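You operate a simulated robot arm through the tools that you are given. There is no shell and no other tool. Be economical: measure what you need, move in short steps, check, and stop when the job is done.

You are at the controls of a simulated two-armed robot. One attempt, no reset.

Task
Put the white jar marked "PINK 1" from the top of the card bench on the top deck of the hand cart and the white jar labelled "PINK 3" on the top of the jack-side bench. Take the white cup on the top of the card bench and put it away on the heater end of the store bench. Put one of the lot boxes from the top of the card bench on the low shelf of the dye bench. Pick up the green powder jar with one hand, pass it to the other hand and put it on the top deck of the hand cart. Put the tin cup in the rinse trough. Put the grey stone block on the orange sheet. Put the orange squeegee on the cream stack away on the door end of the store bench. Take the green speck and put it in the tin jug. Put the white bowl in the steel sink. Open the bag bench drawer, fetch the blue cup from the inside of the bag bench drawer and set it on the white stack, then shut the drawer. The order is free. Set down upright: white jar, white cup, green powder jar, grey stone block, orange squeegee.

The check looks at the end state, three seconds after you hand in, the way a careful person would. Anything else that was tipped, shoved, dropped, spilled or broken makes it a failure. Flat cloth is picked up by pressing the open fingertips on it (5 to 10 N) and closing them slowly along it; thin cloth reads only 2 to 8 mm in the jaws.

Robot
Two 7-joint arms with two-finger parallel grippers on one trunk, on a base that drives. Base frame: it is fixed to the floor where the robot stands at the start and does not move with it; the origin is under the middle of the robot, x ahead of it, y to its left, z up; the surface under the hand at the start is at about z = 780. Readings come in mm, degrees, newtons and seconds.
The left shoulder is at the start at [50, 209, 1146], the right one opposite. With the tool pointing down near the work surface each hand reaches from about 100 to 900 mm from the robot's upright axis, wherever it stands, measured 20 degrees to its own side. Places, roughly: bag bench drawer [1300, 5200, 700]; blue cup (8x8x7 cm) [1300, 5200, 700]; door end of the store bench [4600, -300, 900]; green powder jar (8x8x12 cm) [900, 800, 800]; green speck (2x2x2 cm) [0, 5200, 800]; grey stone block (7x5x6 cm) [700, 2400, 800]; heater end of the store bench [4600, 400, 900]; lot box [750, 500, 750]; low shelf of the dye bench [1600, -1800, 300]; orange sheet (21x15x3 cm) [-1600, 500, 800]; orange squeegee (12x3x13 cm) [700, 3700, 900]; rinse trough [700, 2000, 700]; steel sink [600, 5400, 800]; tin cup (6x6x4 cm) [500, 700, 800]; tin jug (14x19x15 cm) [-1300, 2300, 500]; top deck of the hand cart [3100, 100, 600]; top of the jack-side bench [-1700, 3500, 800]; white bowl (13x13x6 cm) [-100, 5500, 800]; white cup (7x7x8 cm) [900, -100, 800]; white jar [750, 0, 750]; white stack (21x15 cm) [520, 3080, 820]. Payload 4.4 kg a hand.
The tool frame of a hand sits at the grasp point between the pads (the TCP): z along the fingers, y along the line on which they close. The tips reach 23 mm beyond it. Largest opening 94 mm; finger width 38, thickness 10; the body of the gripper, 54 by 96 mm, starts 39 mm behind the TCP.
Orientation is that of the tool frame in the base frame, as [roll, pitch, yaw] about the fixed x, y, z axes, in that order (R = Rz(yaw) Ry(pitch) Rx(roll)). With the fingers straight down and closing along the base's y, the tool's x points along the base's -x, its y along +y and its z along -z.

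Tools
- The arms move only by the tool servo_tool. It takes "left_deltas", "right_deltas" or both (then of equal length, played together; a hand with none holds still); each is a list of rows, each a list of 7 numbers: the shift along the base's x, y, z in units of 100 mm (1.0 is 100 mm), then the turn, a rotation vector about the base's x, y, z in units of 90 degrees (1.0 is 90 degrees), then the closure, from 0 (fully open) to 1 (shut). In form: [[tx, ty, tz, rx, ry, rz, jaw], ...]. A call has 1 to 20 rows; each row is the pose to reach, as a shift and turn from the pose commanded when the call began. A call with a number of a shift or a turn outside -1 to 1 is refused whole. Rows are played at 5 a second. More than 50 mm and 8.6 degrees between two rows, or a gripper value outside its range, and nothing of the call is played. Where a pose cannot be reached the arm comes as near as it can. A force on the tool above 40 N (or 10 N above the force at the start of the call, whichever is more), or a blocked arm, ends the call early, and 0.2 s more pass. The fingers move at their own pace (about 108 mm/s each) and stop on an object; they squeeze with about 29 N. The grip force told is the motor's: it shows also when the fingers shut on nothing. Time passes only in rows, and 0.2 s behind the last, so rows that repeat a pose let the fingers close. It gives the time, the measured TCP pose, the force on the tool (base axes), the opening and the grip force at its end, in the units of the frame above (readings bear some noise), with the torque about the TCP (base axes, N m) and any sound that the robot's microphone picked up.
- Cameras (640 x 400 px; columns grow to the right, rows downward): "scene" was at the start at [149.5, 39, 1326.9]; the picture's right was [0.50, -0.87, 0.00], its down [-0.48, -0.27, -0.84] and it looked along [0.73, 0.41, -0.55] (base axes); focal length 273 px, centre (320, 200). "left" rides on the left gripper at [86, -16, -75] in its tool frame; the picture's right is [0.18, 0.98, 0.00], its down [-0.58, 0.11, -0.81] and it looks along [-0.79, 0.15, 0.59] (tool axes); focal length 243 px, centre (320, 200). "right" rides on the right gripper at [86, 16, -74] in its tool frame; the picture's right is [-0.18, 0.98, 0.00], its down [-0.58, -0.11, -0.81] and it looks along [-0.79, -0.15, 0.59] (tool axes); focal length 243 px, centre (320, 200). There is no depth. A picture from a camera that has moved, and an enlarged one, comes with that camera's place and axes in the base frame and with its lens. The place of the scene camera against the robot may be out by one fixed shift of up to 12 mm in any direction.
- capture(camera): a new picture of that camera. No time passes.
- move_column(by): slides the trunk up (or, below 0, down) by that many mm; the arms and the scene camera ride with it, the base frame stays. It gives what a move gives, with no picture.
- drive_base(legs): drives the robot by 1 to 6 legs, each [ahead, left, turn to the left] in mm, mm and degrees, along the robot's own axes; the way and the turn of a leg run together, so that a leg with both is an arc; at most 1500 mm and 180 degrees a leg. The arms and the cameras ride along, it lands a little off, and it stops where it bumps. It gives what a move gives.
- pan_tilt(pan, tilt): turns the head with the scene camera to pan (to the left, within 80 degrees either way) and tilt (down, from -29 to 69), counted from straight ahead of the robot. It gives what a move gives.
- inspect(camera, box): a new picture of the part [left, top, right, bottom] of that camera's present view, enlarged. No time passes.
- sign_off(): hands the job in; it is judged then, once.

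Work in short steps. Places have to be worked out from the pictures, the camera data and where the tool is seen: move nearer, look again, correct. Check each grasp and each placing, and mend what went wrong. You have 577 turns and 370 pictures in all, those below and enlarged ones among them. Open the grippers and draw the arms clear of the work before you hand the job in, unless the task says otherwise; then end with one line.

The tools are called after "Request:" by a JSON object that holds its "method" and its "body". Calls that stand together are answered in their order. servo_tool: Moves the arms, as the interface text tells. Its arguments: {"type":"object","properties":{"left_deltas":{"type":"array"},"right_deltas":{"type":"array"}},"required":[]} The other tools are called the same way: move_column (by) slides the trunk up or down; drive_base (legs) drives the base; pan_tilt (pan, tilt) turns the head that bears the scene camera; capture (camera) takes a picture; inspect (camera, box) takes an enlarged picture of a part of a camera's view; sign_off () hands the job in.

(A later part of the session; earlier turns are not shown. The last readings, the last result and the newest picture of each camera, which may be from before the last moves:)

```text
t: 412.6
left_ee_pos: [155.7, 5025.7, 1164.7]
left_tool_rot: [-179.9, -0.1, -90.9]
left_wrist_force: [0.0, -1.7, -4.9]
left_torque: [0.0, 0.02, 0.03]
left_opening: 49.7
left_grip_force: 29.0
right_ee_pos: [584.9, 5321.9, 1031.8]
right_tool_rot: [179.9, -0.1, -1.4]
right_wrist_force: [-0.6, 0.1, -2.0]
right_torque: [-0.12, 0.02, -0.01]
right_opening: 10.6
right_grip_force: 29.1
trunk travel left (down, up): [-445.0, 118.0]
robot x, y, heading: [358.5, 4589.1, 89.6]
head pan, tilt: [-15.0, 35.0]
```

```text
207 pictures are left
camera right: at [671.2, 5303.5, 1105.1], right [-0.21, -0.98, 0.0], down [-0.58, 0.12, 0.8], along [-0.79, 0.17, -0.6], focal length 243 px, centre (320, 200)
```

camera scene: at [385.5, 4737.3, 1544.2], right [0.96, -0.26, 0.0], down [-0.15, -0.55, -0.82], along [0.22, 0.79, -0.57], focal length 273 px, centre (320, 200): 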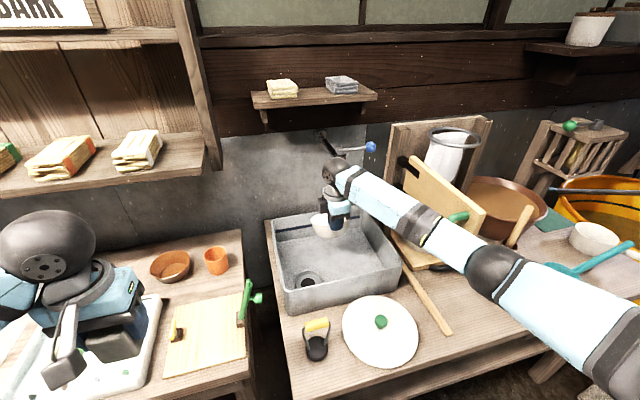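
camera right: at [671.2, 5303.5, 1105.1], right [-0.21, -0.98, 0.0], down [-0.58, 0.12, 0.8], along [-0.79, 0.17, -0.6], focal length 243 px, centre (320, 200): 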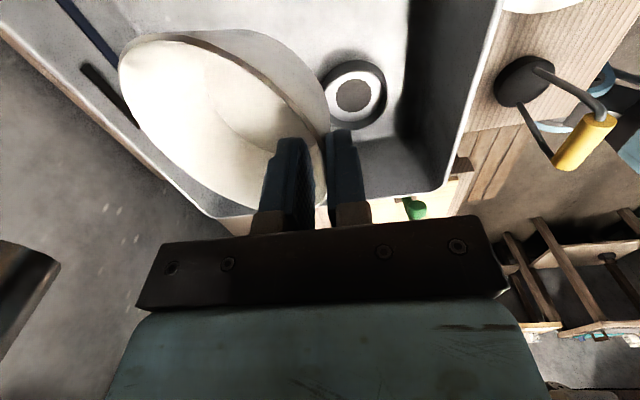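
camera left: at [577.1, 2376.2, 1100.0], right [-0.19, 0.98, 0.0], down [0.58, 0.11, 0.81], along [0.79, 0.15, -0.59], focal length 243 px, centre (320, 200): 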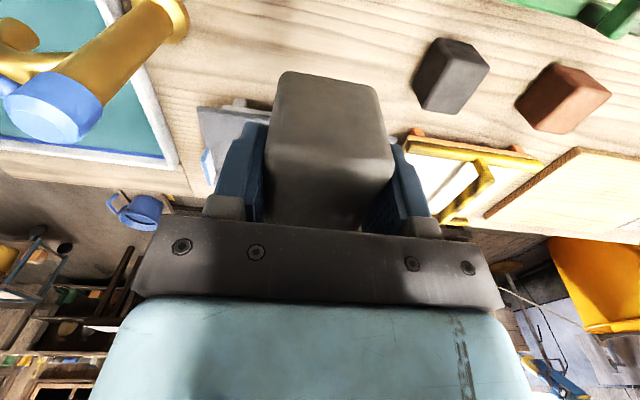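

The bowl is above the middle of the sink. Lower it.

Request:
{"method": "servo_tool", "body": {"right_deltas": [[0, 0, -0.4, 0, 0, 0, 1], [0, 0, -0.8, 0, 0, 0, 1], [0, 0, -1, 0, 0, 0, 1]]}}

Request:
{"method": "servo_tool", "body": {"right_deltas": [[0, 0, -0.1, 0, 0, 0, 1], [0, 0, -0.2, 0, 0, 0, 1], [0, 0, -0.28, 0, 0, 0, 1], [0, 0, -0.35, 0, 0, 0, 1]]}}

Request:
{"method": "capture", "body": {"camera": "right"}}

```text
t: 413.4
left_ee_pos: [155.3, 5024.7, 1165.1]
left_tool_rot: [180.0, -0.2, -90.9]
left_wrist_force: [-0.4, -0.4, -4.8]
left_torque: [-0.01, 0.01, 0.0]
left_opening: 49.8
left_grip_force: 28.9
right_ee_pos: [583.2, 5322.5, 932.9]
right_tool_rot: [179.9, -0.1, -1.3]
right_wrist_force: [0.0, -0.2, -1.5]
right_torque: [-0.13, -0.02, 0.01]
right_opening: 10.8
right_grip_force: 29.3
trunk travel left (down, up): [-445.0, 118.0]
robot x, y, heading: [356.3, 4587.5, 90.0]
head pan, tilt: [-15.0, 35.0]
```

```text
t: 414.4
left_ee_pos: [155.3, 5024.3, 1165.4]
left_tool_rot: [-179.9, -0.1, -90.8]
left_wrist_force: [-0.5, -0.1, -3.7]
left_torque: [-0.03, 0.0, -0.04]
left_opening: 49.9
left_grip_force: 28.9
right_ee_pos: [586.1, 5322.8, 897.5]
right_tool_rot: [180.0, -0.2, -1.4]
right_wrist_force: [-0.1, 0.1, 1.4]
right_torque: [0.15, -0.05, -0.02]
right_opening: 10.8
right_grip_force: 29.4
trunk travel left (down, up): [-445.0, 118.0]
robot x, y, heading: [357.3, 4587.8, 89.8]
head pan, tilt: [-15.0, 35.0]
```

```text
206 pictures are left
camera right: at [672.1, 5303.2, 971.2], right [-0.21, -0.98, 0.0], down [-0.58, 0.12, 0.8], along [-0.79, 0.17, -0.59], focal length 243 px, centre (320, 200)
```

right: 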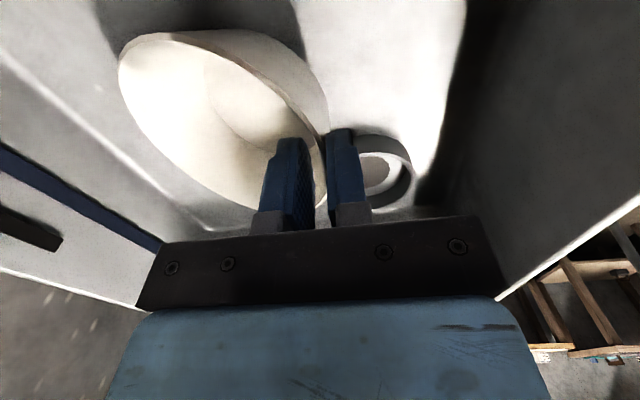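

Request:
{"method": "servo_tool", "body": {"right_deltas": [[0, 0, -0.05, 0, 0, 0, 1], [0, 0, -0.1, 0, 0, 0, 1], [0, 0, -0.14, 0, 0, 0, 1]]}}

Request:
{"method": "capture", "body": {"camera": "right"}}

```text
t: 415.2
left_ee_pos: [154.9, 5024.3, 1165.3]
left_tool_rot: [-179.9, 0.0, -91.0]
left_wrist_force: [-0.9, 0.1, -3.9]
left_torque: [-0.03, -0.01, 0.03]
left_opening: 50.1
left_grip_force: 29.0
right_ee_pos: [585.6, 5320.3, 885.6]
right_tool_rot: [-180.0, -0.2, -1.4]
right_wrist_force: [-0.8, -4.4, 8.6]
right_torque: [0.47, -0.01, 0.06]
right_opening: 12.5
right_grip_force: 29.1
trunk travel left (down, up): [-445.0, 118.0]
robot x, y, heading: [356.0, 4588.1, 89.7]
head pan, tilt: [-15.0, 35.0]
```

```text
205 pictures are left
camera right: at [671.4, 5301.6, 958.5], right [-0.21, -0.98, 0.0], down [-0.58, 0.12, 0.8], along [-0.79, 0.17, -0.59], focal length 243 px, centre (320, 200)
```

right: 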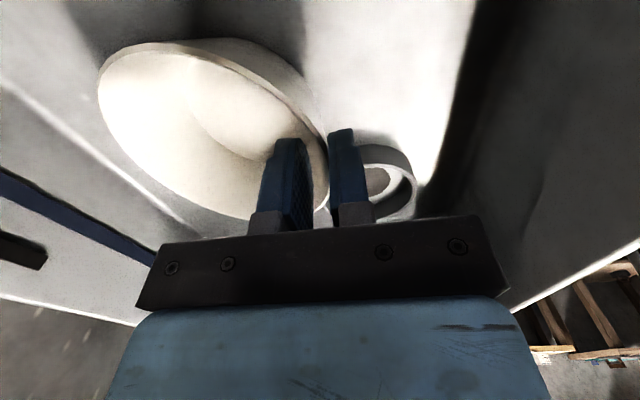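

Settled. Open partly and rise.

Request:
{"method": "servo_tool", "body": {"right_deltas": [[0, 0, 0, 0, 0, 0, 0.8], [0, 0, 0, 0, 0, 0, 0.55], [0, 0, 0, 0, 0, 0, 0.5], [0, 0, 0.3, 0, 0, 0, 0.5], [0, 0, 0.7, 0, 0, 0, 0.5], [0, 0, 1, 0, 0, 0, 0.5]]}}

Request:
{"method": "servo_tool", "body": {"right_deltas": [[0, -0.2, 0.4, 0, 0, 0, 0], [0, -0.5, 0.7, 0, 0, 0, 0], [0, -0.9, 0.8, 0, 0, 0, 0]]}}

Request:
{"method": "servo_tool", "body": {"right_deltas": [[0, -0.4, 0, 0, 0, 0, 0], [0, -0.8, 0, 0, 0, 0, 0], [0, -1, 0, 0, 0, 0, 0]]}}

Request:
{"method": "capture", "body": {"camera": "scene"}}

```text
t: 416.6
left_ee_pos: [156.1, 5025.4, 1165.0]
left_tool_rot: [-179.9, -0.2, -90.7]
left_wrist_force: [0.1, 1.1, -4.1]
left_torque: [0.0, 0.01, 0.02]
left_opening: 50.1
left_grip_force: 29.2
right_ee_pos: [587.5, 5322.3, 982.8]
right_tool_rot: [179.9, -0.3, -1.4]
right_wrist_force: [1.3, 0.8, -0.6]
right_torque: [0.01, 0.01, -0.01]
right_opening: 47.1
right_grip_force: 0.1
trunk travel left (down, up): [-445.0, 118.0]
robot x, y, heading: [355.8, 4588.2, 89.6]
head pan, tilt: [-15.0, 35.0]
```

```text
t: 417.4
left_ee_pos: [155.7, 5024.9, 1166.5]
left_tool_rot: [180.0, 0.0, -90.9]
left_wrist_force: [0.4, -0.5, -4.5]
left_torque: [-0.03, 0.05, -0.01]
left_opening: 50.1
left_grip_force: 29.0
right_ee_pos: [587.9, 5228.2, 1063.3]
right_tool_rot: [179.9, -0.1, -1.5]
right_wrist_force: [0.4, 0.4, 0.1]
right_torque: [-0.01, -0.01, 0.0]
right_opening: 93.7
right_grip_force: 0.1
trunk travel left (down, up): [-445.0, 118.0]
robot x, y, heading: [361.8, 4588.5, 89.7]
head pan, tilt: [-15.0, 35.0]
```

```text
t: 418.2
left_ee_pos: [154.5, 5025.0, 1165.1]
left_tool_rot: [-179.9, -0.1, -90.7]
left_wrist_force: [-0.4, 0.0, -4.4]
left_torque: [-0.02, 0.0, 0.01]
left_opening: 50.0
left_grip_force: 29.0
right_ee_pos: [584.6, 5129.9, 1064.9]
right_tool_rot: [180.0, -0.2, -1.4]
right_wrist_force: [0.3, -0.7, 0.5]
right_torque: [-0.02, -0.02, 0.0]
right_opening: 94.0
right_grip_force: 0.0
trunk travel left (down, up): [-445.0, 118.0]
robot x, y, heading: [355.4, 4590.5, 89.6]
head pan, tilt: [-15.0, 35.0]
```

```text
204 pictures are left
camera scene: at [385.5, 4736.7, 1544.3], right [0.96, -0.26, 0.0], down [-0.15, -0.55, -0.82], along [0.22, 0.79, -0.57], focal length 273 px, centre (320, 200)
```

scene: 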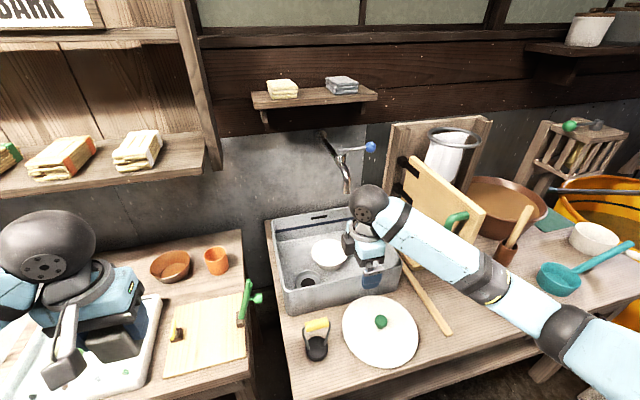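

Bowl sits in the sink. Next the green speck with the right hand: rotate the hand back and drive left to the tray.

Request:
{"method": "drive_base", "body": {"legs": [[0, 480, 0]]}}

Request:
{"method": "servo_tool", "body": {"right_deltas": [[0, 0, 0, 0, 0, -0.09, 0], [0, 0, 0, 0, 0, -0.18, 0], [0, 0, 0, 0, 0, -0.27, 0], [0, 0, 0, 0, 0, -0.36, 0], [0, 0, 0, 0, 0, -0.45, 0.2], [0, 0, 0, 0, 0, -0.54, 0.2], [0, 0, 0, 0, 0, -0.63, 0.2], [0, 0, 0, 0, 0, -0.72, 0.2], [0, 0, 0, 0, 0, -0.81, 0.5], [0, 0, 0, 0, 0, -0.9, 0.5], [0, 0, 0, 0, 0, -0.985, 0.5]]}}

Request:
{"method": "pan_tilt", "body": {"pan": -10, "tilt": 50}}

Request:
{"method": "capture", "body": {"camera": "scene"}}

Request:
{"method": "capture", "body": {"camera": "right"}}

```text
t: 423.1
left_ee_pos: [-340.8, 5023.2, 1165.4]
left_tool_rot: [-179.9, -0.1, -90.3]
left_wrist_force: [-0.6, -0.2, -4.8]
left_torque: [-0.03, -0.04, 0.02]
left_opening: 49.8
left_grip_force: 29.3
right_ee_pos: [88.9, 5132.6, 1064.9]
right_tool_rot: [-180.0, -0.3, -0.9]
right_wrist_force: [0.3, 0.0, 0.0]
right_torque: [0.0, -0.02, 0.02]
right_opening: 94.1
right_grip_force: 0.1
trunk travel left (down, up): [-445.0, 118.0]
robot x, y, heading: [-136.4, 4587.3, 89.9]
head pan, tilt: [-15.0, 35.0]
```

```text
t: 425.5
left_ee_pos: [-341.0, 5023.9, 1166.2]
left_tool_rot: [-179.9, -0.1, -90.3]
left_wrist_force: [1.0, 0.4, -3.3]
left_torque: [-0.03, 0.0, -0.01]
left_opening: 49.9
left_grip_force: 29.4
right_ee_pos: [89.9, 5133.0, 1065.9]
right_tool_rot: [179.9, -0.2, -89.7]
right_wrist_force: [-0.2, -0.5, 0.1]
right_torque: [0.03, 0.0, -0.02]
right_opening: 47.1
right_grip_force: 0.1
trunk travel left (down, up): [-445.0, 118.0]
robot x, y, heading: [-135.4, 4590.0, 90.2]
head pan, tilt: [-15.0, 35.0]
```

```text
t: 426.2
left_ee_pos: [-340.6, 5024.5, 1164.6]
left_tool_rot: [-180.0, -0.2, -90.3]
left_wrist_force: [0.1, -0.3, -4.2]
left_torque: [-0.01, 0.01, 0.01]
left_opening: 49.8
left_grip_force: 29.0
right_ee_pos: [89.2, 5133.8, 1064.8]
right_tool_rot: [179.9, -0.1, -89.5]
right_wrist_force: [0.9, 0.4, 0.3]
right_torque: [0.03, 0.01, 0.01]
right_opening: 46.8
right_grip_force: 0.0
trunk travel left (down, up): [-445.0, 118.0]
robot x, y, heading: [-131.5, 4590.1, 90.1]
head pan, tilt: [-10.0, 50.0]
```

```text
203 pictures are left
camera scene: at [-117.5, 4728.4, 1522.6], right [0.99, -0.17, 0.0], down [-0.13, -0.75, -0.64], along [0.11, 0.63, -0.77], focal length 273 px, centre (320, 200)
```

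scene: 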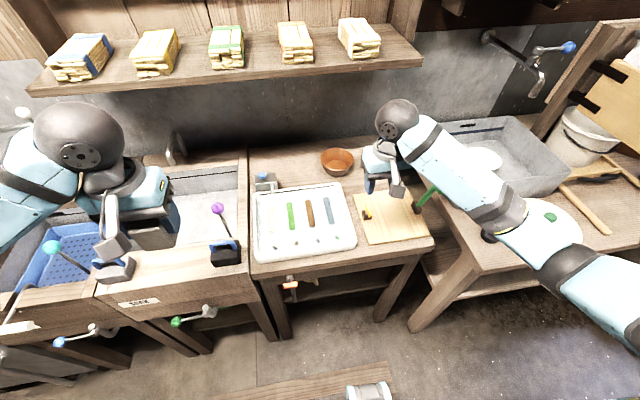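

```text
202 pictures are left
camera right: at [73.8, 5045.6, 1138.1], right [-0.98, 0.18, 0.0], down [0.11, 0.59, 0.8], along [0.14, 0.79, -0.59], focal length 243 px, centre (320, 200)
```

right: 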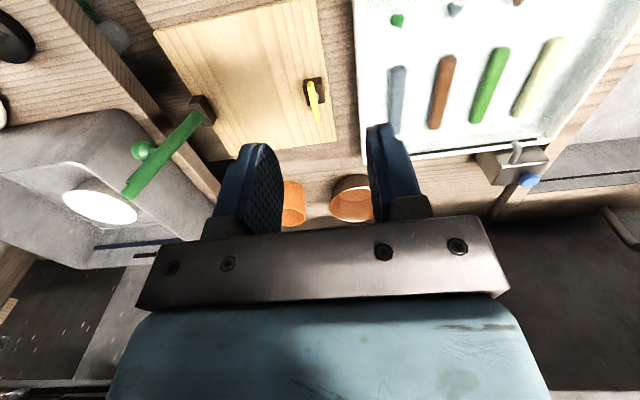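

Green speck ≈(4,5160). Move over it and descend to z≈930 to refine.

Request:
{"method": "servo_tool", "body": {"right_deltas": [[-0.4, 0.1, -0.1, 0, 0, 0, 0.5], [-0.84, 0.25, -0.2, 0, 0, 0, 0.5], [-0.84, 0.25, -0.6, 0, 0, 0, 0.5], [-0.84, 0.25, -1, 0, 0, 0, 0.5]]}}

Request:
{"method": "servo_tool", "body": {"right_deltas": [[0, 0, -0.4, 0, 0, 0, 0.5], [0, 0, -0.7, 0, 0, 0, 0.5]]}}

Request:
{"method": "capture", "body": {"camera": "right"}}

```text
t: 427.2
left_ee_pos: [-340.4, 5024.8, 1164.0]
left_tool_rot: [-179.9, -0.1, -90.3]
left_wrist_force: [-0.3, -0.4, -4.2]
left_torque: [-0.03, 0.05, -0.01]
left_opening: 49.9
left_grip_force: 29.2
right_ee_pos: [4.6, 5159.2, 963.2]
right_tool_rot: [179.9, -0.1, -89.6]
right_wrist_force: [-0.5, 0.2, -1.1]
right_torque: [0.01, 0.02, 0.01]
right_opening: 47.3
right_grip_force: 0.0
trunk travel left (down, up): [-445.0, 118.0]
robot x, y, heading: [-132.1, 4591.9, 90.0]
head pan, tilt: [-10.0, 50.0]
```

```text
t: 427.8
left_ee_pos: [-341.0, 5023.6, 1164.5]
left_tool_rot: [-180.0, -0.1, -90.3]
left_wrist_force: [-0.7, 0.3, -4.4]
left_torque: [0.0, -0.03, -0.02]
left_opening: 50.1
left_grip_force: 28.6
right_ee_pos: [5.6, 5157.6, 892.9]
right_tool_rot: [179.9, -0.1, -89.5]
right_wrist_force: [-0.1, -0.1, 0.0]
right_torque: [0.0, 0.01, 0.0]
right_opening: 47.1
right_grip_force: 0.0
trunk travel left (down, up): [-445.0, 118.0]
robot x, y, heading: [-135.2, 4586.4, 90.2]
head pan, tilt: [-10.0, 50.0]
```

```text
201 pictures are left
camera right: at [-9.6, 5071.0, 966.6], right [-0.98, 0.18, 0.0], down [0.11, 0.58, 0.8], along [0.14, 0.79, -0.59], focal length 243 px, centre (320, 200)
```

right: 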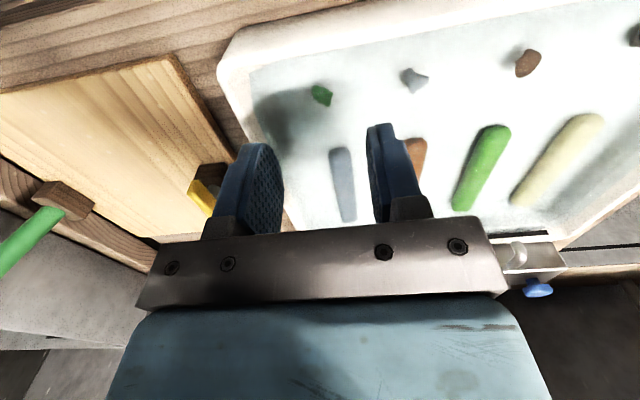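

Well aligned. Descend gently until the fingertips touch the tray floor.

Request:
{"method": "servo_tool", "body": {"right_deltas": [[0, 0.02, -0.25, 0, 0, 0, 0.5], [0, 0.02, -0.45, 0, 0, 0, 0.5], [0, 0.02, -0.52, 0, 0, 0, 0.5], [0, 0.02, -0.57, 0, 0, 0, 0.5]]}}

Request:
{"method": "servo_tool", "body": {"right_deltas": [[0, 0, -0.04, 0, 0, 0, 0.5], [0, 0, -0.08, 0, 0, 0, 0.5], [0, 0, -0.11, 0, 0, 0, 0.5]]}}

Request:
{"method": "capture", "body": {"camera": "right"}}

```text
t: 428.8
left_ee_pos: [-341.3, 5024.8, 1165.8]
left_tool_rot: [-179.9, -0.1, -90.3]
left_wrist_force: [0.1, 0.1, -4.6]
left_torque: [-0.02, 0.01, 0.03]
left_opening: 49.9
left_grip_force: 28.5
right_ee_pos: [6.4, 5159.7, 837.9]
right_tool_rot: [179.9, -0.3, -89.6]
right_wrist_force: [0.7, 0.8, 0.0]
right_torque: [0.02, 0.0, 0.0]
right_opening: 47.0
right_grip_force: 0.0
trunk travel left (down, up): [-445.0, 118.0]
robot x, y, heading: [-136.8, 4590.1, 90.1]
head pan, tilt: [-10.0, 50.0]
```

```text
t: 429.6
left_ee_pos: [-340.3, 5022.8, 1165.1]
left_tool_rot: [-179.9, -0.1, -90.4]
left_wrist_force: [0.1, 0.9, -4.0]
left_torque: [-0.05, -0.04, 0.01]
left_opening: 49.9
left_grip_force: 29.4
right_ee_pos: [5.6, 5160.1, 829.3]
right_tool_rot: [179.8, -0.1, -89.6]
right_wrist_force: [2.6, -7.6, 14.2]
right_torque: [0.09, -0.42, -0.25]
right_opening: 47.7
right_grip_force: 1.4
trunk travel left (down, up): [-445.0, 118.0]
robot x, y, heading: [-134.3, 4590.4, 89.8]
head pan, tilt: [-10.0, 50.0]
```

```text
200 pictures are left
camera right: at [-9.9, 5072.8, 902.2], right [-0.98, 0.18, 0.0], down [0.11, 0.58, 0.81], along [0.14, 0.79, -0.59], focal length 243 px, centre (320, 200)
```

right: 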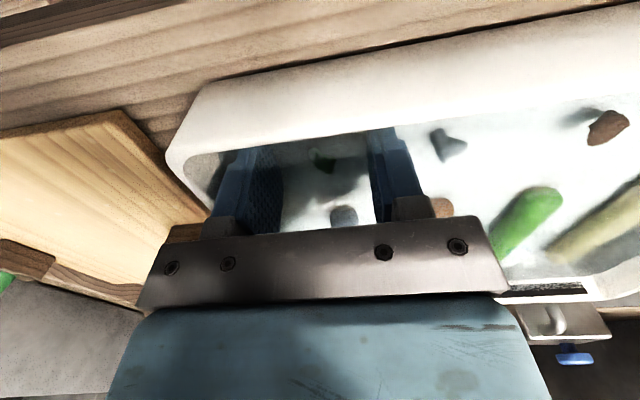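

Tips are on the tray, speck between the fingers. Ease 2 mm and close.

Request:
{"method": "servo_tool", "body": {"right_deltas": [[0, 0, 0.02, 0, 0, 0, 0.5], [0, 0, 0.02, 0, 0, 0, 0.7], [0, 0, 0.02, 0, 0, 0, 0.85], [0, 0, 0.02, 0, 0, 0, 1], [0, 0, 0.02, 0, 0, 0, 1]]}}

Request:
{"method": "servo_tool", "body": {"right_deltas": [[0, 0, 0.3, 0, 0, 0, 1], [0, 0, 0.7, 0, 0, 0, 1], [0, 0, 1, 0, 0, 0, 1]]}}

Request:
{"method": "inspect", "body": {"camera": "right", "box": [200, 0, 440, 240]}}

```text
t: 430.8
left_ee_pos: [-339.9, 5024.7, 1164.9]
left_tool_rot: [-179.9, -0.1, -90.3]
left_wrist_force: [0.2, 0.2, -4.4]
left_torque: [-0.03, -0.01, -0.02]
left_opening: 49.8
left_grip_force: 29.2
right_ee_pos: [5.6, 5159.1, 828.7]
right_tool_rot: [180.0, -0.3, -89.6]
right_wrist_force: [0.5, -0.2, 1.4]
right_torque: [0.02, -0.08, -0.02]
right_opening: 11.0
right_grip_force: 28.4
trunk travel left (down, up): [-445.0, 118.0]
robot x, y, heading: [-133.9, 4591.8, 90.4]
head pan, tilt: [-10.0, 50.0]
```

```text
t: 431.6
left_ee_pos: [-340.5, 5025.2, 1164.5]
left_tool_rot: [-179.8, -0.1, -90.3]
left_wrist_force: [-0.1, 0.4, -4.5]
left_torque: [-0.02, 0.01, 0.01]
left_opening: 50.0
left_grip_force: 29.1
right_ee_pos: [7.8, 5160.0, 929.3]
right_tool_rot: [179.8, -0.3, -89.6]
right_wrist_force: [-0.3, 0.7, 0.2]
right_torque: [0.02, 0.01, 0.02]
right_opening: 10.4
right_grip_force: 28.7
trunk travel left (down, up): [-445.0, 118.0]
robot x, y, heading: [-132.5, 4589.7, 90.0]
head pan, tilt: [-10.0, 50.0]
```

```text
1.67 times, centred on (320, 120) of right
camera zoom: at [-8.6, 5073.1, 1002.5], right [-0.98, 0.18, 0.0], down [0.11, 0.59, 0.8], along [0.14, 0.79, -0.6], focal length 404 px, centre (320, 333)
```

zoom: 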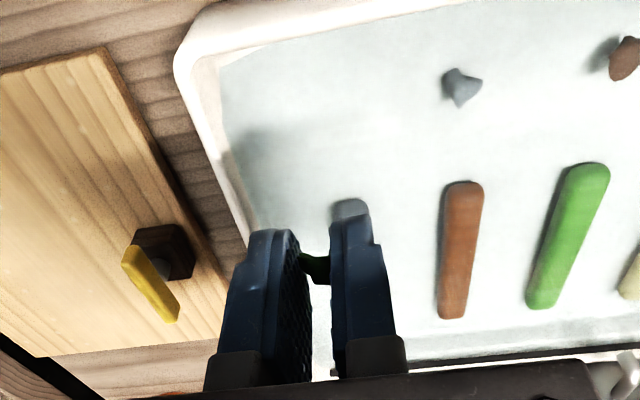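

The speck is held at the fingertips. I raise the hand and drive back toward the tin jug (~(−1330,2330)).

Request:
{"method": "servo_tool", "body": {"right_deltas": [[0, -0.1, 0.4, 0, 0, 0, 1], [0, -0.2, 0.8, 0, 0, 0, 1], [0, -0.4, 1, 0, 0, 0, 1]]}}

Request:
{"method": "drive_base", "body": {"legs": [[-800, 330, 0], [-900, 100, 0], [0, 0, 90]]}}

Request:
{"method": "pan_tilt", "body": {"pan": 30, "tilt": 35}}

Request:
{"method": "capture", "body": {"camera": "scene"}}

```text
t: 432.4
left_ee_pos: [-340.3, 5024.8, 1164.7]
left_tool_rot: [-180.0, -0.1, -90.4]
left_wrist_force: [0.3, -0.7, -4.4]
left_torque: [-0.01, -0.03, -0.02]
left_opening: 49.9
left_grip_force: 28.6
right_ee_pos: [3.5, 5119.4, 1030.9]
right_tool_rot: [179.8, -0.2, -89.6]
right_wrist_force: [-0.4, 0.1, 0.3]
right_torque: [0.02, -0.02, -0.03]
right_opening: 10.3
right_grip_force: 29.3
trunk travel left (down, up): [-445.0, 118.0]
robot x, y, heading: [-134.0, 4587.0, 90.1]
head pan, tilt: [-10.0, 50.0]
```

```text
t: 445.1
left_ee_pos: [-966.7, 2686.2, 1163.8]
left_tool_rot: [180.0, 0.0, 0.6]
left_wrist_force: [-0.4, 0.4, -4.6]
left_torque: [-0.02, -0.02, -0.03]
left_opening: 49.9
left_grip_force: 29.5
right_ee_pos: [-1067.1, 3029.0, 1031.2]
right_tool_rot: [179.9, -0.3, 1.3]
right_wrist_force: [-0.4, -0.9, 0.0]
right_torque: [-0.01, -0.02, -0.01]
right_opening: 10.8
right_grip_force: 29.5
trunk travel left (down, up): [-445.0, 118.0]
robot x, y, heading: [-532.3, 2897.4, -178.8]
head pan, tilt: [-10.0, 50.0]
```

```text
t: 446.2
left_ee_pos: [-965.9, 2687.1, 1164.3]
left_tool_rot: [-179.9, 0.0, 0.4]
left_wrist_force: [0.4, -0.3, -4.5]
left_torque: [-0.01, -0.04, -0.01]
left_opening: 49.8
left_grip_force: 29.3
right_ee_pos: [-1066.6, 3027.7, 1030.4]
right_tool_rot: [179.9, -0.2, 1.3]
right_wrist_force: [-0.2, 0.2, 0.0]
right_torque: [0.02, 0.04, 0.0]
right_opening: 10.6
right_grip_force: 28.9
trunk travel left (down, up): [-445.0, 118.0]
robot x, y, heading: [-535.0, 2893.5, -179.2]
head pan, tilt: [30.0, 35.0]
```

```text
198 pictures are left
camera scene: at [-672.9, 2846.8, 1544.2], right [-0.51, 0.86, 0.0], down [0.49, 0.3, -0.82], along [-0.7, -0.42, -0.57], focal length 273 px, centre (320, 200)
```

scene: 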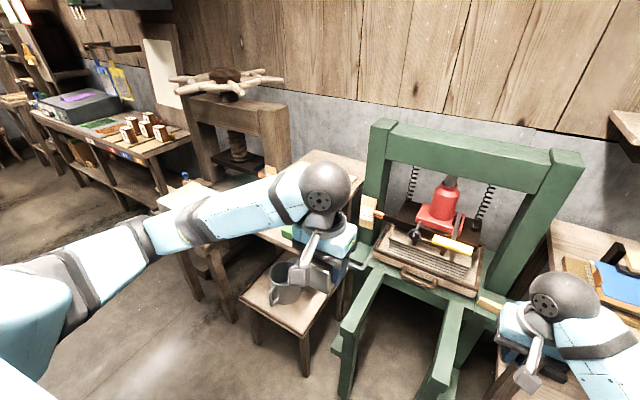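

The jug stands on a low stool. I strafe left so the right hand faces it.

Request:
{"method": "drive_base", "body": {"legs": [[0, 690, 0]]}}

Request:
{"method": "pan_tilt", "body": {"pan": -10, "tilt": 45}}

Request:
{"method": "capture", "body": {"camera": "scene"}}

Request:
{"method": "capture", "body": {"camera": "right"}}

```text
t: 452.6
left_ee_pos: [-951.8, 1998.6, 1165.4]
left_tool_rot: [-179.9, -0.1, 0.7]
left_wrist_force: [-0.5, -1.1, -4.0]
left_torque: [0.02, -0.04, 0.03]
left_opening: 49.9
left_grip_force: 29.1
right_ee_pos: [-1055.5, 2341.7, 1030.6]
right_tool_rot: [179.8, -0.1, 1.4]
right_wrist_force: [0.2, -0.1, -0.1]
right_torque: [-0.01, 0.03, 0.01]
right_opening: 10.6
right_grip_force: 28.8
trunk travel left (down, up): [-445.0, 118.0]
robot x, y, heading: [-520.8, 2212.6, -178.9]
head pan, tilt: [30.0, 35.0]
```

```text
t: 453.7
left_ee_pos: [-952.0, 1997.5, 1164.5]
left_tool_rot: [180.0, 0.0, 0.7]
left_wrist_force: [0.6, -0.1, -4.1]
left_torque: [0.03, 0.02, 0.01]
left_opening: 49.8
left_grip_force: 28.6
right_ee_pos: [-1053.4, 2341.2, 1030.2]
right_tool_rot: [179.9, -0.2, 1.4]
right_wrist_force: [0.1, 1.3, 0.5]
right_torque: [0.02, -0.01, 0.01]
right_opening: 10.6
right_grip_force: 29.3
trunk travel left (down, up): [-445.0, 118.0]
robot x, y, heading: [-519.6, 2208.6, -178.5]
head pan, tilt: [-10.0, 45.0]
```

```text
197 pictures are left
camera scene: at [-664.7, 2217.4, 1529.5], right [0.15, 0.99, 0.0], down [0.7, -0.11, -0.71], along [-0.7, 0.11, -0.71], focal length 273 px, centre (320, 200)
```

scene: 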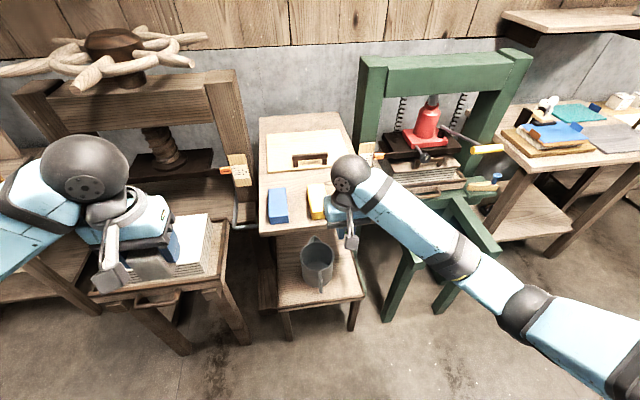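

```text
196 pictures are left
camera right: at [-967.6, 2326.2, 1103.8], right [-0.16, -0.99, 0.0], down [-0.59, 0.1, 0.8], along [-0.79, 0.13, -0.59], focal length 243 px, centre (320, 200)
```

right: 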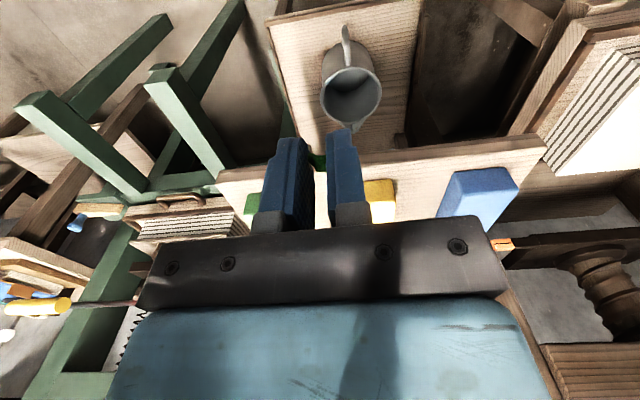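

The jug's mouth is partly under the bench edge behind it, so I tilt the right hand 40° forward and lower the trunk 200.

Request:
{"method": "servo_tool", "body": {"right_deltas": [[0, 0, 0, 0, 0.08, 0, 1], [0, 0, 0, 0, 0.16, 0, 1], [0, 0, 0, 0, 0.24, 0, 1], [0, 0, 0, 0, 0.32, 0, 1], [0, 0, 0, 0, 0.4, 0, 1], [0, -0.3, 0, 0, 0.45, 0, 1]]}}

Request:
{"method": "move_column", "body": {"by": -200}}

Request:
{"method": "capture", "body": {"camera": "right"}}

Request:
{"method": "capture", "body": {"camera": "scene"}}

```text
t: 455.1
left_ee_pos: [-952.0, 1996.2, 1164.0]
left_tool_rot: [-179.8, -0.1, 0.7]
left_wrist_force: [-0.2, -0.1, -4.6]
left_torque: [0.0, -0.01, -0.03]
left_opening: 49.9
left_grip_force: 28.8
right_ee_pos: [-1053.2, 2306.8, 1029.1]
right_tool_rot: [-178.6, 40.3, 2.1]
right_wrist_force: [0.9, -0.2, 0.0]
right_torque: [0.03, -0.02, 0.02]
right_opening: 10.8
right_grip_force: 28.4
trunk travel left (down, up): [-445.0, 118.0]
robot x, y, heading: [-524.6, 2212.6, -178.9]
head pan, tilt: [-10.0, 45.0]
```

```text
t: 457.3
left_ee_pos: [-952.0, 1998.3, 966.0]
left_tool_rot: [-179.9, -0.1, 0.7]
left_wrist_force: [0.4, -0.3, -4.6]
left_torque: [-0.01, -0.03, -0.02]
left_opening: 49.7
left_grip_force: 29.0
right_ee_pos: [-1053.5, 2308.3, 828.0]
right_tool_rot: [-178.7, 40.3, 1.9]
right_wrist_force: [-0.1, 0.4, 0.5]
right_torque: [-0.03, -0.02, 0.02]
right_opening: 10.7
right_grip_force: 29.0
trunk travel left (down, up): [-245.0, 318.0]
robot x, y, heading: [-521.4, 2209.6, -178.8]
head pan, tilt: [-10.0, 45.0]
```

```text
195 pictures are left
camera right: at [-938.9, 2294.6, 827.9], right [-0.12, -0.99, 0.1], down [0.08, 0.1, 0.99], along [-0.99, 0.13, 0.06], focal length 243 px, centre (320, 200)
```

right: 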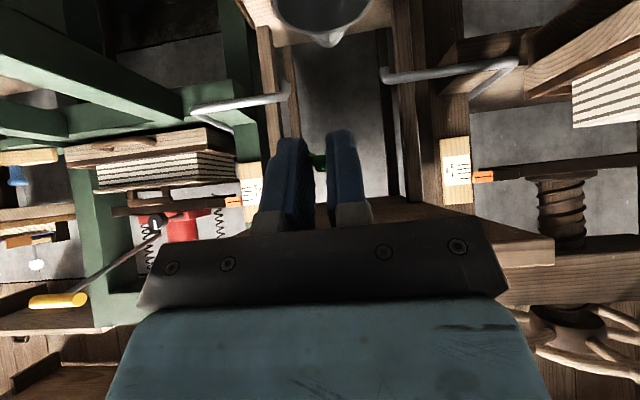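

```text
194 pictures are left
camera scene: at [-664.4, 2217.5, 1329.5], right [0.15, 0.99, 0.0], down [0.7, -0.11, -0.71], along [-0.7, 0.11, -0.71], focal length 273 px, centre (320, 200)
```

scene: 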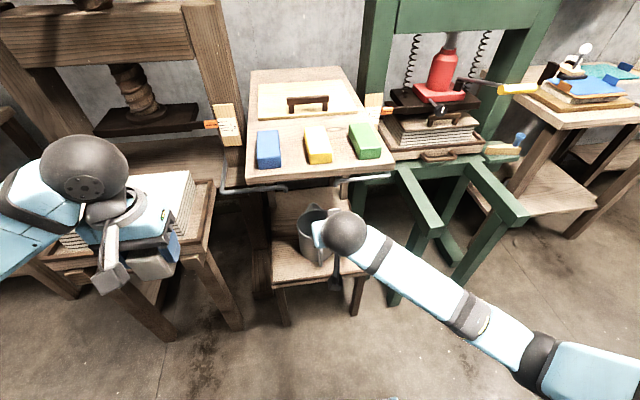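

The hand camera shows the jug mouth (far rim ≈ −1275) between the bench legs. I lower and advance a little, then look again.

Request:
{"method": "servo_tool", "body": {"right_deltas": [[-0.2, 0, -0.3, 0, 0, 0, 1], [-0.4, 0, -0.6, 0, 0, 0, 1], [-0.6, 0, -0.9, 0, 0, 0, 1]]}}

Request:
{"method": "capture", "body": {"camera": "right"}}

Request:
{"method": "capture", "body": {"camera": "scene"}}

```text
t: 458.1
left_ee_pos: [-952.6, 1998.9, 964.8]
left_tool_rot: [-179.9, 0.0, 0.6]
left_wrist_force: [0.1, 0.1, -4.4]
left_torque: [0.01, -0.04, -0.01]
left_opening: 49.8
left_grip_force: 29.2
right_ee_pos: [-1116.5, 2308.7, 736.2]
right_tool_rot: [-178.8, 40.2, 2.1]
right_wrist_force: [-0.2, -0.4, -0.4]
right_torque: [0.01, -0.02, -0.01]
right_opening: 10.3
right_grip_force: 29.4
trunk travel left (down, up): [-245.0, 318.0]
robot x, y, heading: [-520.3, 2213.8, -178.9]
head pan, tilt: [-10.0, 45.0]
```

```text
193 pictures are left
camera right: at [-1001.8, 2294.5, 734.8], right [-0.12, -0.99, 0.1], down [0.08, 0.09, 0.99], along [-0.99, 0.13, 0.06], focal length 243 px, centre (320, 200)
```

right: 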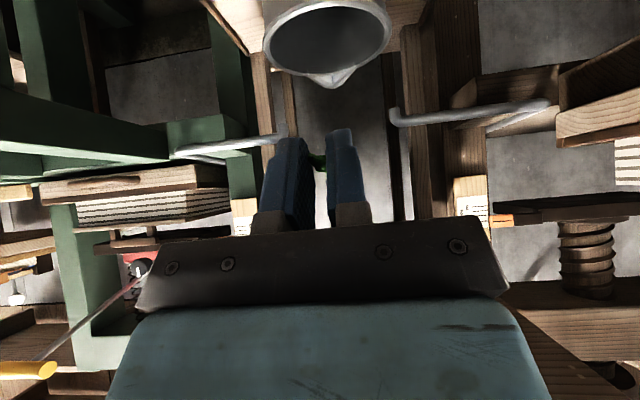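

```text
192 pictures are left
camera scene: at [-664.9, 2217.2, 1329.4], right [0.15, 0.99, 0.0], down [0.7, -0.11, -0.71], along [-0.7, 0.11, -0.71], focal length 273 px, centre (320, 200)
```

scene: 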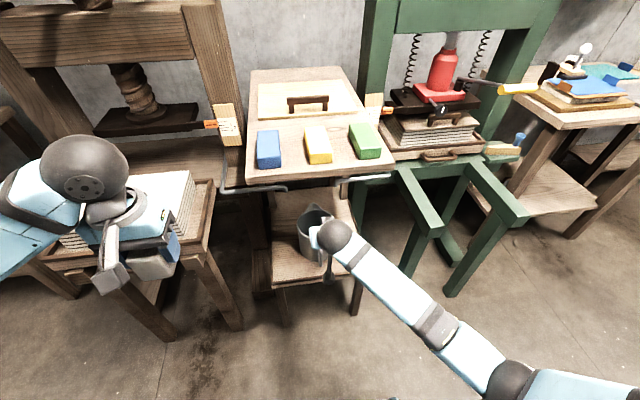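

Triangulating two views: mouth centre ≈(−1285,2305), rim z≈570, Ø≈139. I move the fingertips over it in two steps.

Request:
{"method": "servo_tool", "body": {"right_deltas": [[-0.3, 0, -0.3, 0, 0, 0, 1], [-0.6, -0.03, -0.6, 0, 0, 0, 1]]}}

Request:
{"method": "capture", "body": {"camera": "right"}}

Request:
{"method": "inspect", "body": {"camera": "scene", "box": [220, 140, 420, 300]}}

```text
t: 458.7
left_ee_pos: [-951.7, 1998.3, 964.1]
left_tool_rot: [-180.0, 0.0, 0.6]
left_wrist_force: [0.0, -0.9, -3.9]
left_torque: [-0.01, 0.02, -0.02]
left_opening: 49.8
left_grip_force: 29.4
right_ee_pos: [-1177.1, 2305.3, 677.6]
right_tool_rot: [-178.8, 40.3, 1.8]
right_wrist_force: [0.6, -0.3, -0.1]
right_torque: [0.02, 0.0, -0.01]
right_opening: 10.6
right_grip_force: 29.3
trunk travel left (down, up): [-245.0, 318.0]
robot x, y, heading: [-521.2, 2212.8, -178.9]
head pan, tilt: [-10.0, 45.0]
```

```text
191 pictures are left
camera right: at [-1062.7, 2292.3, 676.5], right [-0.12, -0.99, 0.1], down [0.08, 0.09, 0.99], along [-0.99, 0.13, 0.06], focal length 243 px, centre (320, 200)
```

right: 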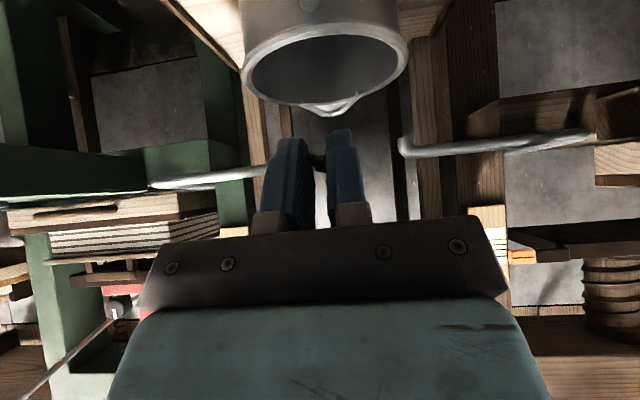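

```text
2.50 times, centred on (320, 220) of scene
camera zoom: at [-665.0, 2217.2, 1329.4], right [0.15, 0.99, 0.0], down [0.7, -0.11, -0.71], along [-0.7, 0.11, -0.71], focal length 683 px, centre (320, 150)
```

zoom: 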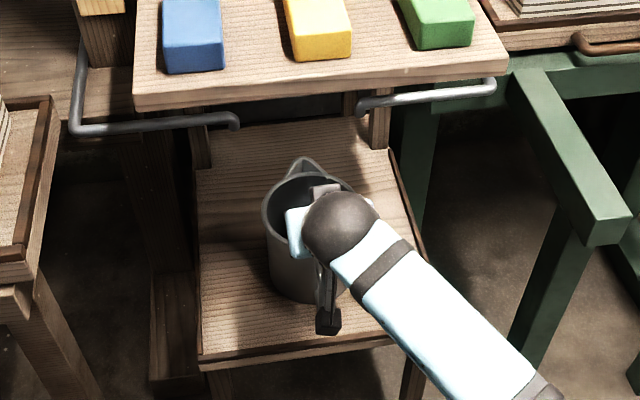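

Refined: mouth centre ≈(−1264,2304), rim z≈580. Move the tips to the mouth's centre at rim level and check.

Request:
{"method": "servo_tool", "body": {"right_deltas": [[-0.3, 0, -0.25, 0, 0, 0, 1], [-0.6, 0, -0.5, 0, 0, 0, 1], [-0.72, 0, -0.75, 0, 0, 0, 1]]}}

Request:
{"method": "capture", "body": {"camera": "right"}}

Request:
{"method": "inspect", "body": {"camera": "scene", "box": [220, 140, 420, 300]}}

```text
t: 459.5
left_ee_pos: [-952.3, 1996.9, 964.9]
left_tool_rot: [-179.9, -0.2, 0.7]
left_wrist_force: [-0.3, 0.3, -4.7]
left_torque: [-0.04, -0.02, 0.01]
left_opening: 49.7
left_grip_force: 29.4
right_ee_pos: [-1247.0, 2306.5, 603.1]
right_tool_rot: [-179.0, 40.3, 1.9]
right_wrist_force: [0.0, -0.1, -0.4]
right_torque: [0.0, -0.01, -0.02]
right_opening: 10.4
right_grip_force: 29.3
trunk travel left (down, up): [-245.0, 318.0]
robot x, y, heading: [-522.4, 2212.3, -178.7]
head pan, tilt: [-10.0, 45.0]
```

```text
189 pictures are left
camera right: at [-1131.1, 2291.7, 601.6], right [-0.12, -0.99, 0.1], down [0.08, 0.1, 0.99], along [-0.99, 0.13, 0.06], focal length 243 px, centre (320, 200)
```

right: 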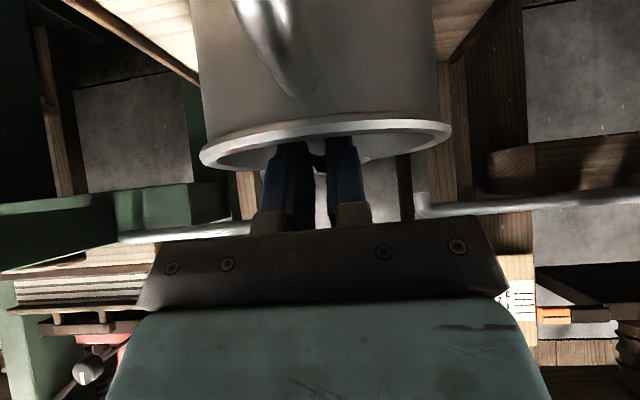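

```text
2.50 times, centred on (320, 220) of scene
camera zoom: at [-664.9, 2217.4, 1329.4], right [0.15, 0.99, 0.0], down [0.7, -0.11, -0.71], along [-0.7, 0.11, -0.71], focal length 683 px, centre (320, 150)
```

zoom: 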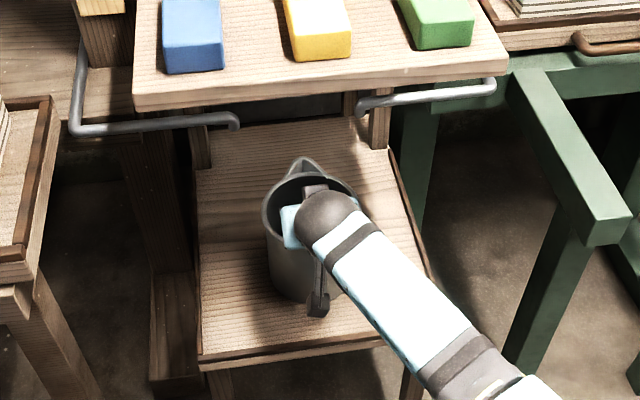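

The fingertips are inside the mouth. Open partly to drop the speck, then withdraw backwards-up.

Request:
{"method": "servo_tool", "body": {"right_deltas": [[0, 0, 0, 0, 0, 0, 0.8], [0, 0, 0, 0, 0, 0, 0.6], [0, 0, 0, 0, 0, 0, 0.55], [0.05, 0, 0.15, 0, 0, 0, 0.55], [0.3, 0, 0.5, 0, 0, 0, 0.55], [0.6, 0, 0.85, 0, 0, 0, 0.55]]}}

Request:
{"method": "servo_tool", "body": {"right_deltas": [[0.3, 0, 0.3, 0, 0, 0, 0.55], [0.6, 0, 0.6, 0, 0, 0, 0.55], [0.9, 0, 0.9, 0, 0, 0, 0.55]]}}

Request:
{"method": "inspect", "body": {"camera": "scene", "box": [270, 180, 370, 280]}}

Request:
{"method": "capture", "body": {"camera": "right"}}

```text
t: 461.1
left_ee_pos: [-952.6, 1998.1, 978.8]
left_tool_rot: [179.9, -0.2, 0.7]
left_wrist_force: [0.0, 0.1, -4.5]
left_torque: [0.0, -0.04, -0.06]
left_opening: 49.9
left_grip_force: 29.1
right_ee_pos: [-1225.5, 2324.3, 742.1]
right_tool_rot: [-176.1, 43.7, 3.1]
right_wrist_force: [-0.8, 0.6, 0.5]
right_torque: [0.0, 0.0, -0.01]
right_opening: 42.2
right_grip_force: 0.1
trunk travel left (down, up): [-245.0, 318.0]
robot x, y, heading: [-521.4, 2212.8, -178.6]
head pan, tilt: [-10.0, 45.0]
stopped in row 6 (right hand): the arm was blocked; the commanded pose is now the measured one
```

```text
t: 461.6
left_ee_pos: [-950.2, 1997.3, 986.5]
left_tool_rot: [-179.8, -0.1, 0.8]
left_wrist_force: [0.3, -0.8, -4.4]
left_torque: [0.01, -0.04, 0.03]
left_opening: 50.0
left_grip_force: 28.3
right_ee_pos: [-1211.4, 2338.6, 797.6]
right_tool_rot: [-173.3, 44.3, 4.3]
right_wrist_force: [-0.2, -0.1, 0.3]
right_torque: [0.02, -0.04, -0.01]
right_opening: 42.4
right_grip_force: 0.1
trunk travel left (down, up): [-245.0, 318.0]
robot x, y, heading: [-522.5, 2209.3, -178.8]
head pan, tilt: [-10.0, 45.0]
stopped in row 2 (right hand): the force on the tool passed its limit at 121 N (the readings are from after the stop); the commanded pose is now the measured one
```

```text
4.00 times, centred on (320, 230) of scene
camera zoom: at [-664.1, 2217.1, 1350.3], right [0.15, 0.99, 0.0], down [0.7, -0.11, -0.71], along [-0.7, 0.11, -0.71], focal length 1093 px, centre (320, 80)
```

zoom: 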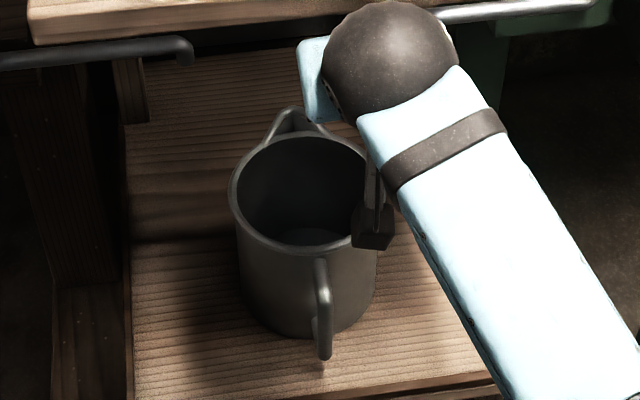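

```text
186 pictures are left
camera right: at [-1097.6, 2322.3, 786.9], right [-0.14, -0.99, 0.05], down [0.15, 0.03, 0.99], along [-0.98, 0.14, 0.15], focal length 243 px, centre (320, 200)
```

right: 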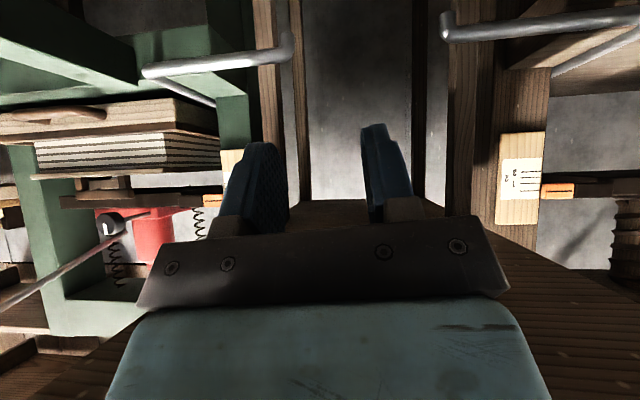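

The arm touched the bench edge from below. I carefully back out horizontally (+x) with a slight descent.

Request:
{"method": "servo_tool", "body": {"right_deltas": [[0.1, 0, -0.15, 0, 0, 0, 0.55], [0.2, 0, -0.3, 0, 0, 0, 0.55], [0.35, 0, -0.4, 0, 0, 0, 0.55]]}}

Request:
{"method": "capture", "body": {"camera": "scene"}}

```text
t: 462.0
left_ee_pos: [-950.9, 1998.4, 984.2]
left_tool_rot: [180.0, -0.2, 0.8]
left_wrist_force: [0.5, -0.4, -5.2]
left_torque: [-0.01, -0.03, -0.01]
left_opening: 50.0
left_grip_force: 28.8
right_ee_pos: [-1215.6, 2341.6, 795.4]
right_tool_rot: [-172.5, 45.5, 4.8]
right_wrist_force: [0.9, 0.5, 0.5]
right_torque: [-0.03, 0.02, -0.03]
right_opening: 42.4
right_grip_force: 0.0
trunk travel left (down, up): [-245.0, 318.0]
robot x, y, heading: [-518.8, 2211.2, -178.7]
head pan, tilt: [-10.0, 45.0]
stopped in row 2 (right hand): the force on the tool passed its limit at 58 N (the readings are from after the stop); the commanded pose is now the measured one
```

```text
185 pictures are left
camera scene: at [-663.8, 2217.2, 1348.9], right [0.15, 0.99, 0.0], down [0.7, -0.11, -0.71], along [-0.7, 0.11, -0.71], focal length 273 px, centre (320, 200)
```

scene: 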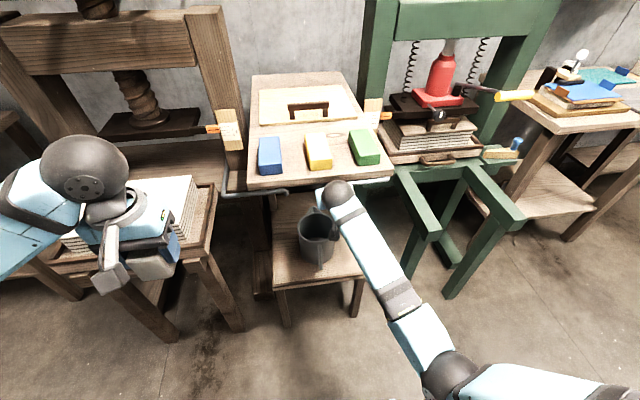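

The hand sits behind the hooked rod at y≥2345. I shift −y 40 mm first.

Request:
{"method": "servo_tool", "body": {"right_deltas": [[0, -0.1, -0.05, 0, 0, 0, 0.55], [0, -0.2, -0.1, 0, 0, 0, 0.55], [0, -0.35, -0.15, 0, 0, 0, 0.55]]}}

Request:
{"method": "inspect", "body": {"camera": "scene", "box": [240, 140, 420, 280]}}

```text
t: 463.0
left_ee_pos: [-951.4, 1998.3, 977.3]
left_tool_rot: [-180.0, -0.2, 0.7]
left_wrist_force: [0.0, 0.0, -4.3]
left_torque: [0.03, -0.01, -0.04]
left_opening: 49.9
left_grip_force: 29.0
right_ee_pos: [-1226.0, 2344.6, 770.0]
right_tool_rot: [-167.4, 45.4, 7.3]
right_wrist_force: [-0.2, -0.2, 0.5]
right_torque: [-0.02, 0.0, -0.01]
right_opening: 42.4
right_grip_force: 0.0
trunk travel left (down, up): [-245.0, 318.0]
robot x, y, heading: [-519.3, 2210.1, -178.8]
head pan, tilt: [-10.0, 45.0]
stopped in row 3 (right hand): the arm was blocked; the commanded pose is now the measured one
```

```text
2.86 times, centred on (330, 210) of scene
camera zoom: at [-664.5, 2217.3, 1343.2], right [0.15, 0.99, 0.0], down [0.7, -0.11, -0.71], along [-0.7, 0.11, -0.71], focal length 781 px, centre (291, 171)
```

zoom: 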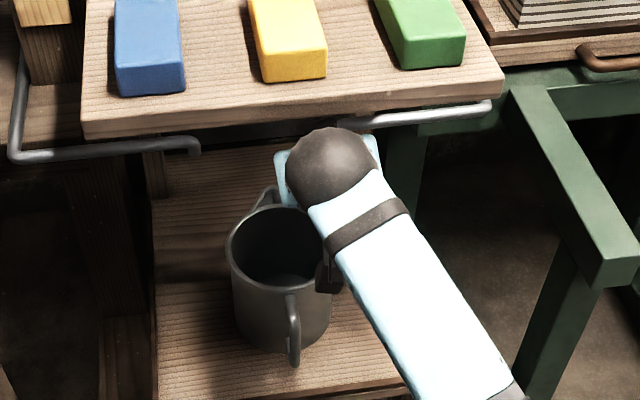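

The robot seems slightly lifted; I look at the right arm's elbow region.

Request:
{"method": "pan_tilt", "body": {"pan": -30, "tilt": 55}}

Request:
{"method": "capture", "body": {"camera": "scene"}}

Request:
{"method": "capture", "body": {"camera": "right"}}

Request:
{"method": "capture", "body": {"camera": "left"}}

```text
t: 463.9
left_ee_pos: [-951.2, 1999.0, 977.7]
left_tool_rot: [-179.9, -0.1, 0.7]
left_wrist_force: [0.9, -0.4, -4.5]
left_torque: [0.0, 0.0, 0.03]
left_opening: 49.8
left_grip_force: 29.1
right_ee_pos: [-1225.7, 2344.4, 772.9]
right_tool_rot: [-167.5, 45.7, 7.1]
right_wrist_force: [-0.5, -0.4, 0.2]
right_torque: [-0.03, -0.02, 0.02]
right_opening: 42.3
right_grip_force: 0.1
trunk travel left (down, up): [-245.0, 318.0]
robot x, y, heading: [-524.4, 2210.7, -178.8]
head pan, tilt: [-30.0, 55.0]
```

```text
183 pictures are left
camera scene: at [-646.9, 2239.6, 1328.8], right [0.48, 0.88, 0.0], down [0.72, -0.39, -0.57], along [-0.5, 0.28, -0.82], focal length 273 px, centre (320, 200)
```

scene: 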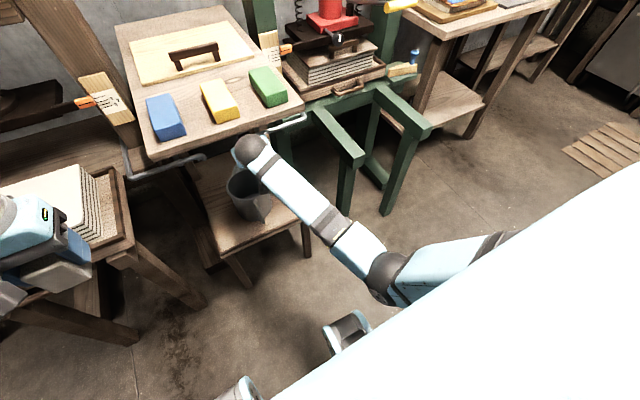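

```text
182 pictures are left
camera right: at [-1113.5, 2326.1, 757.7], right [-0.16, -0.99, -0.02], down [0.18, -0.05, 0.98], along [-0.97, 0.15, 0.19], focal length 243 px, centre (320, 200)
```

right: 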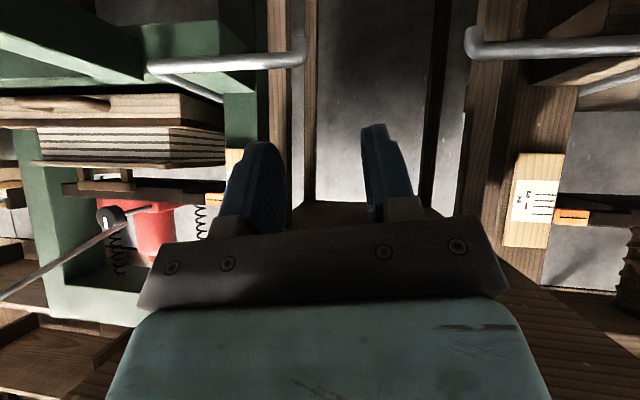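

```text
181 pictures are left
camera left: at [-865.2, 2015.4, 1053.2], right [0.2, -0.98, 0.0], down [-0.58, -0.12, 0.81], along [-0.79, -0.16, -0.59], focal length 243 px, centre (320, 200)
```

left: 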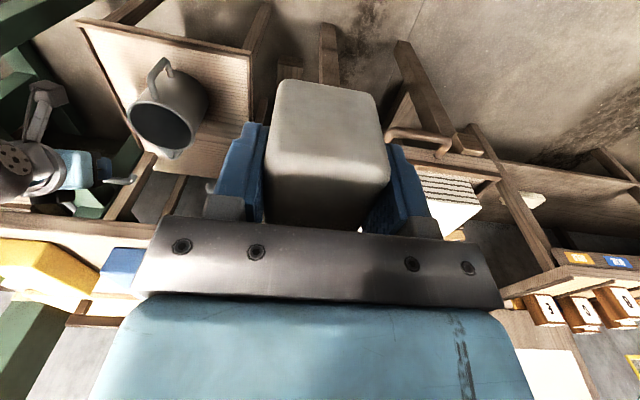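

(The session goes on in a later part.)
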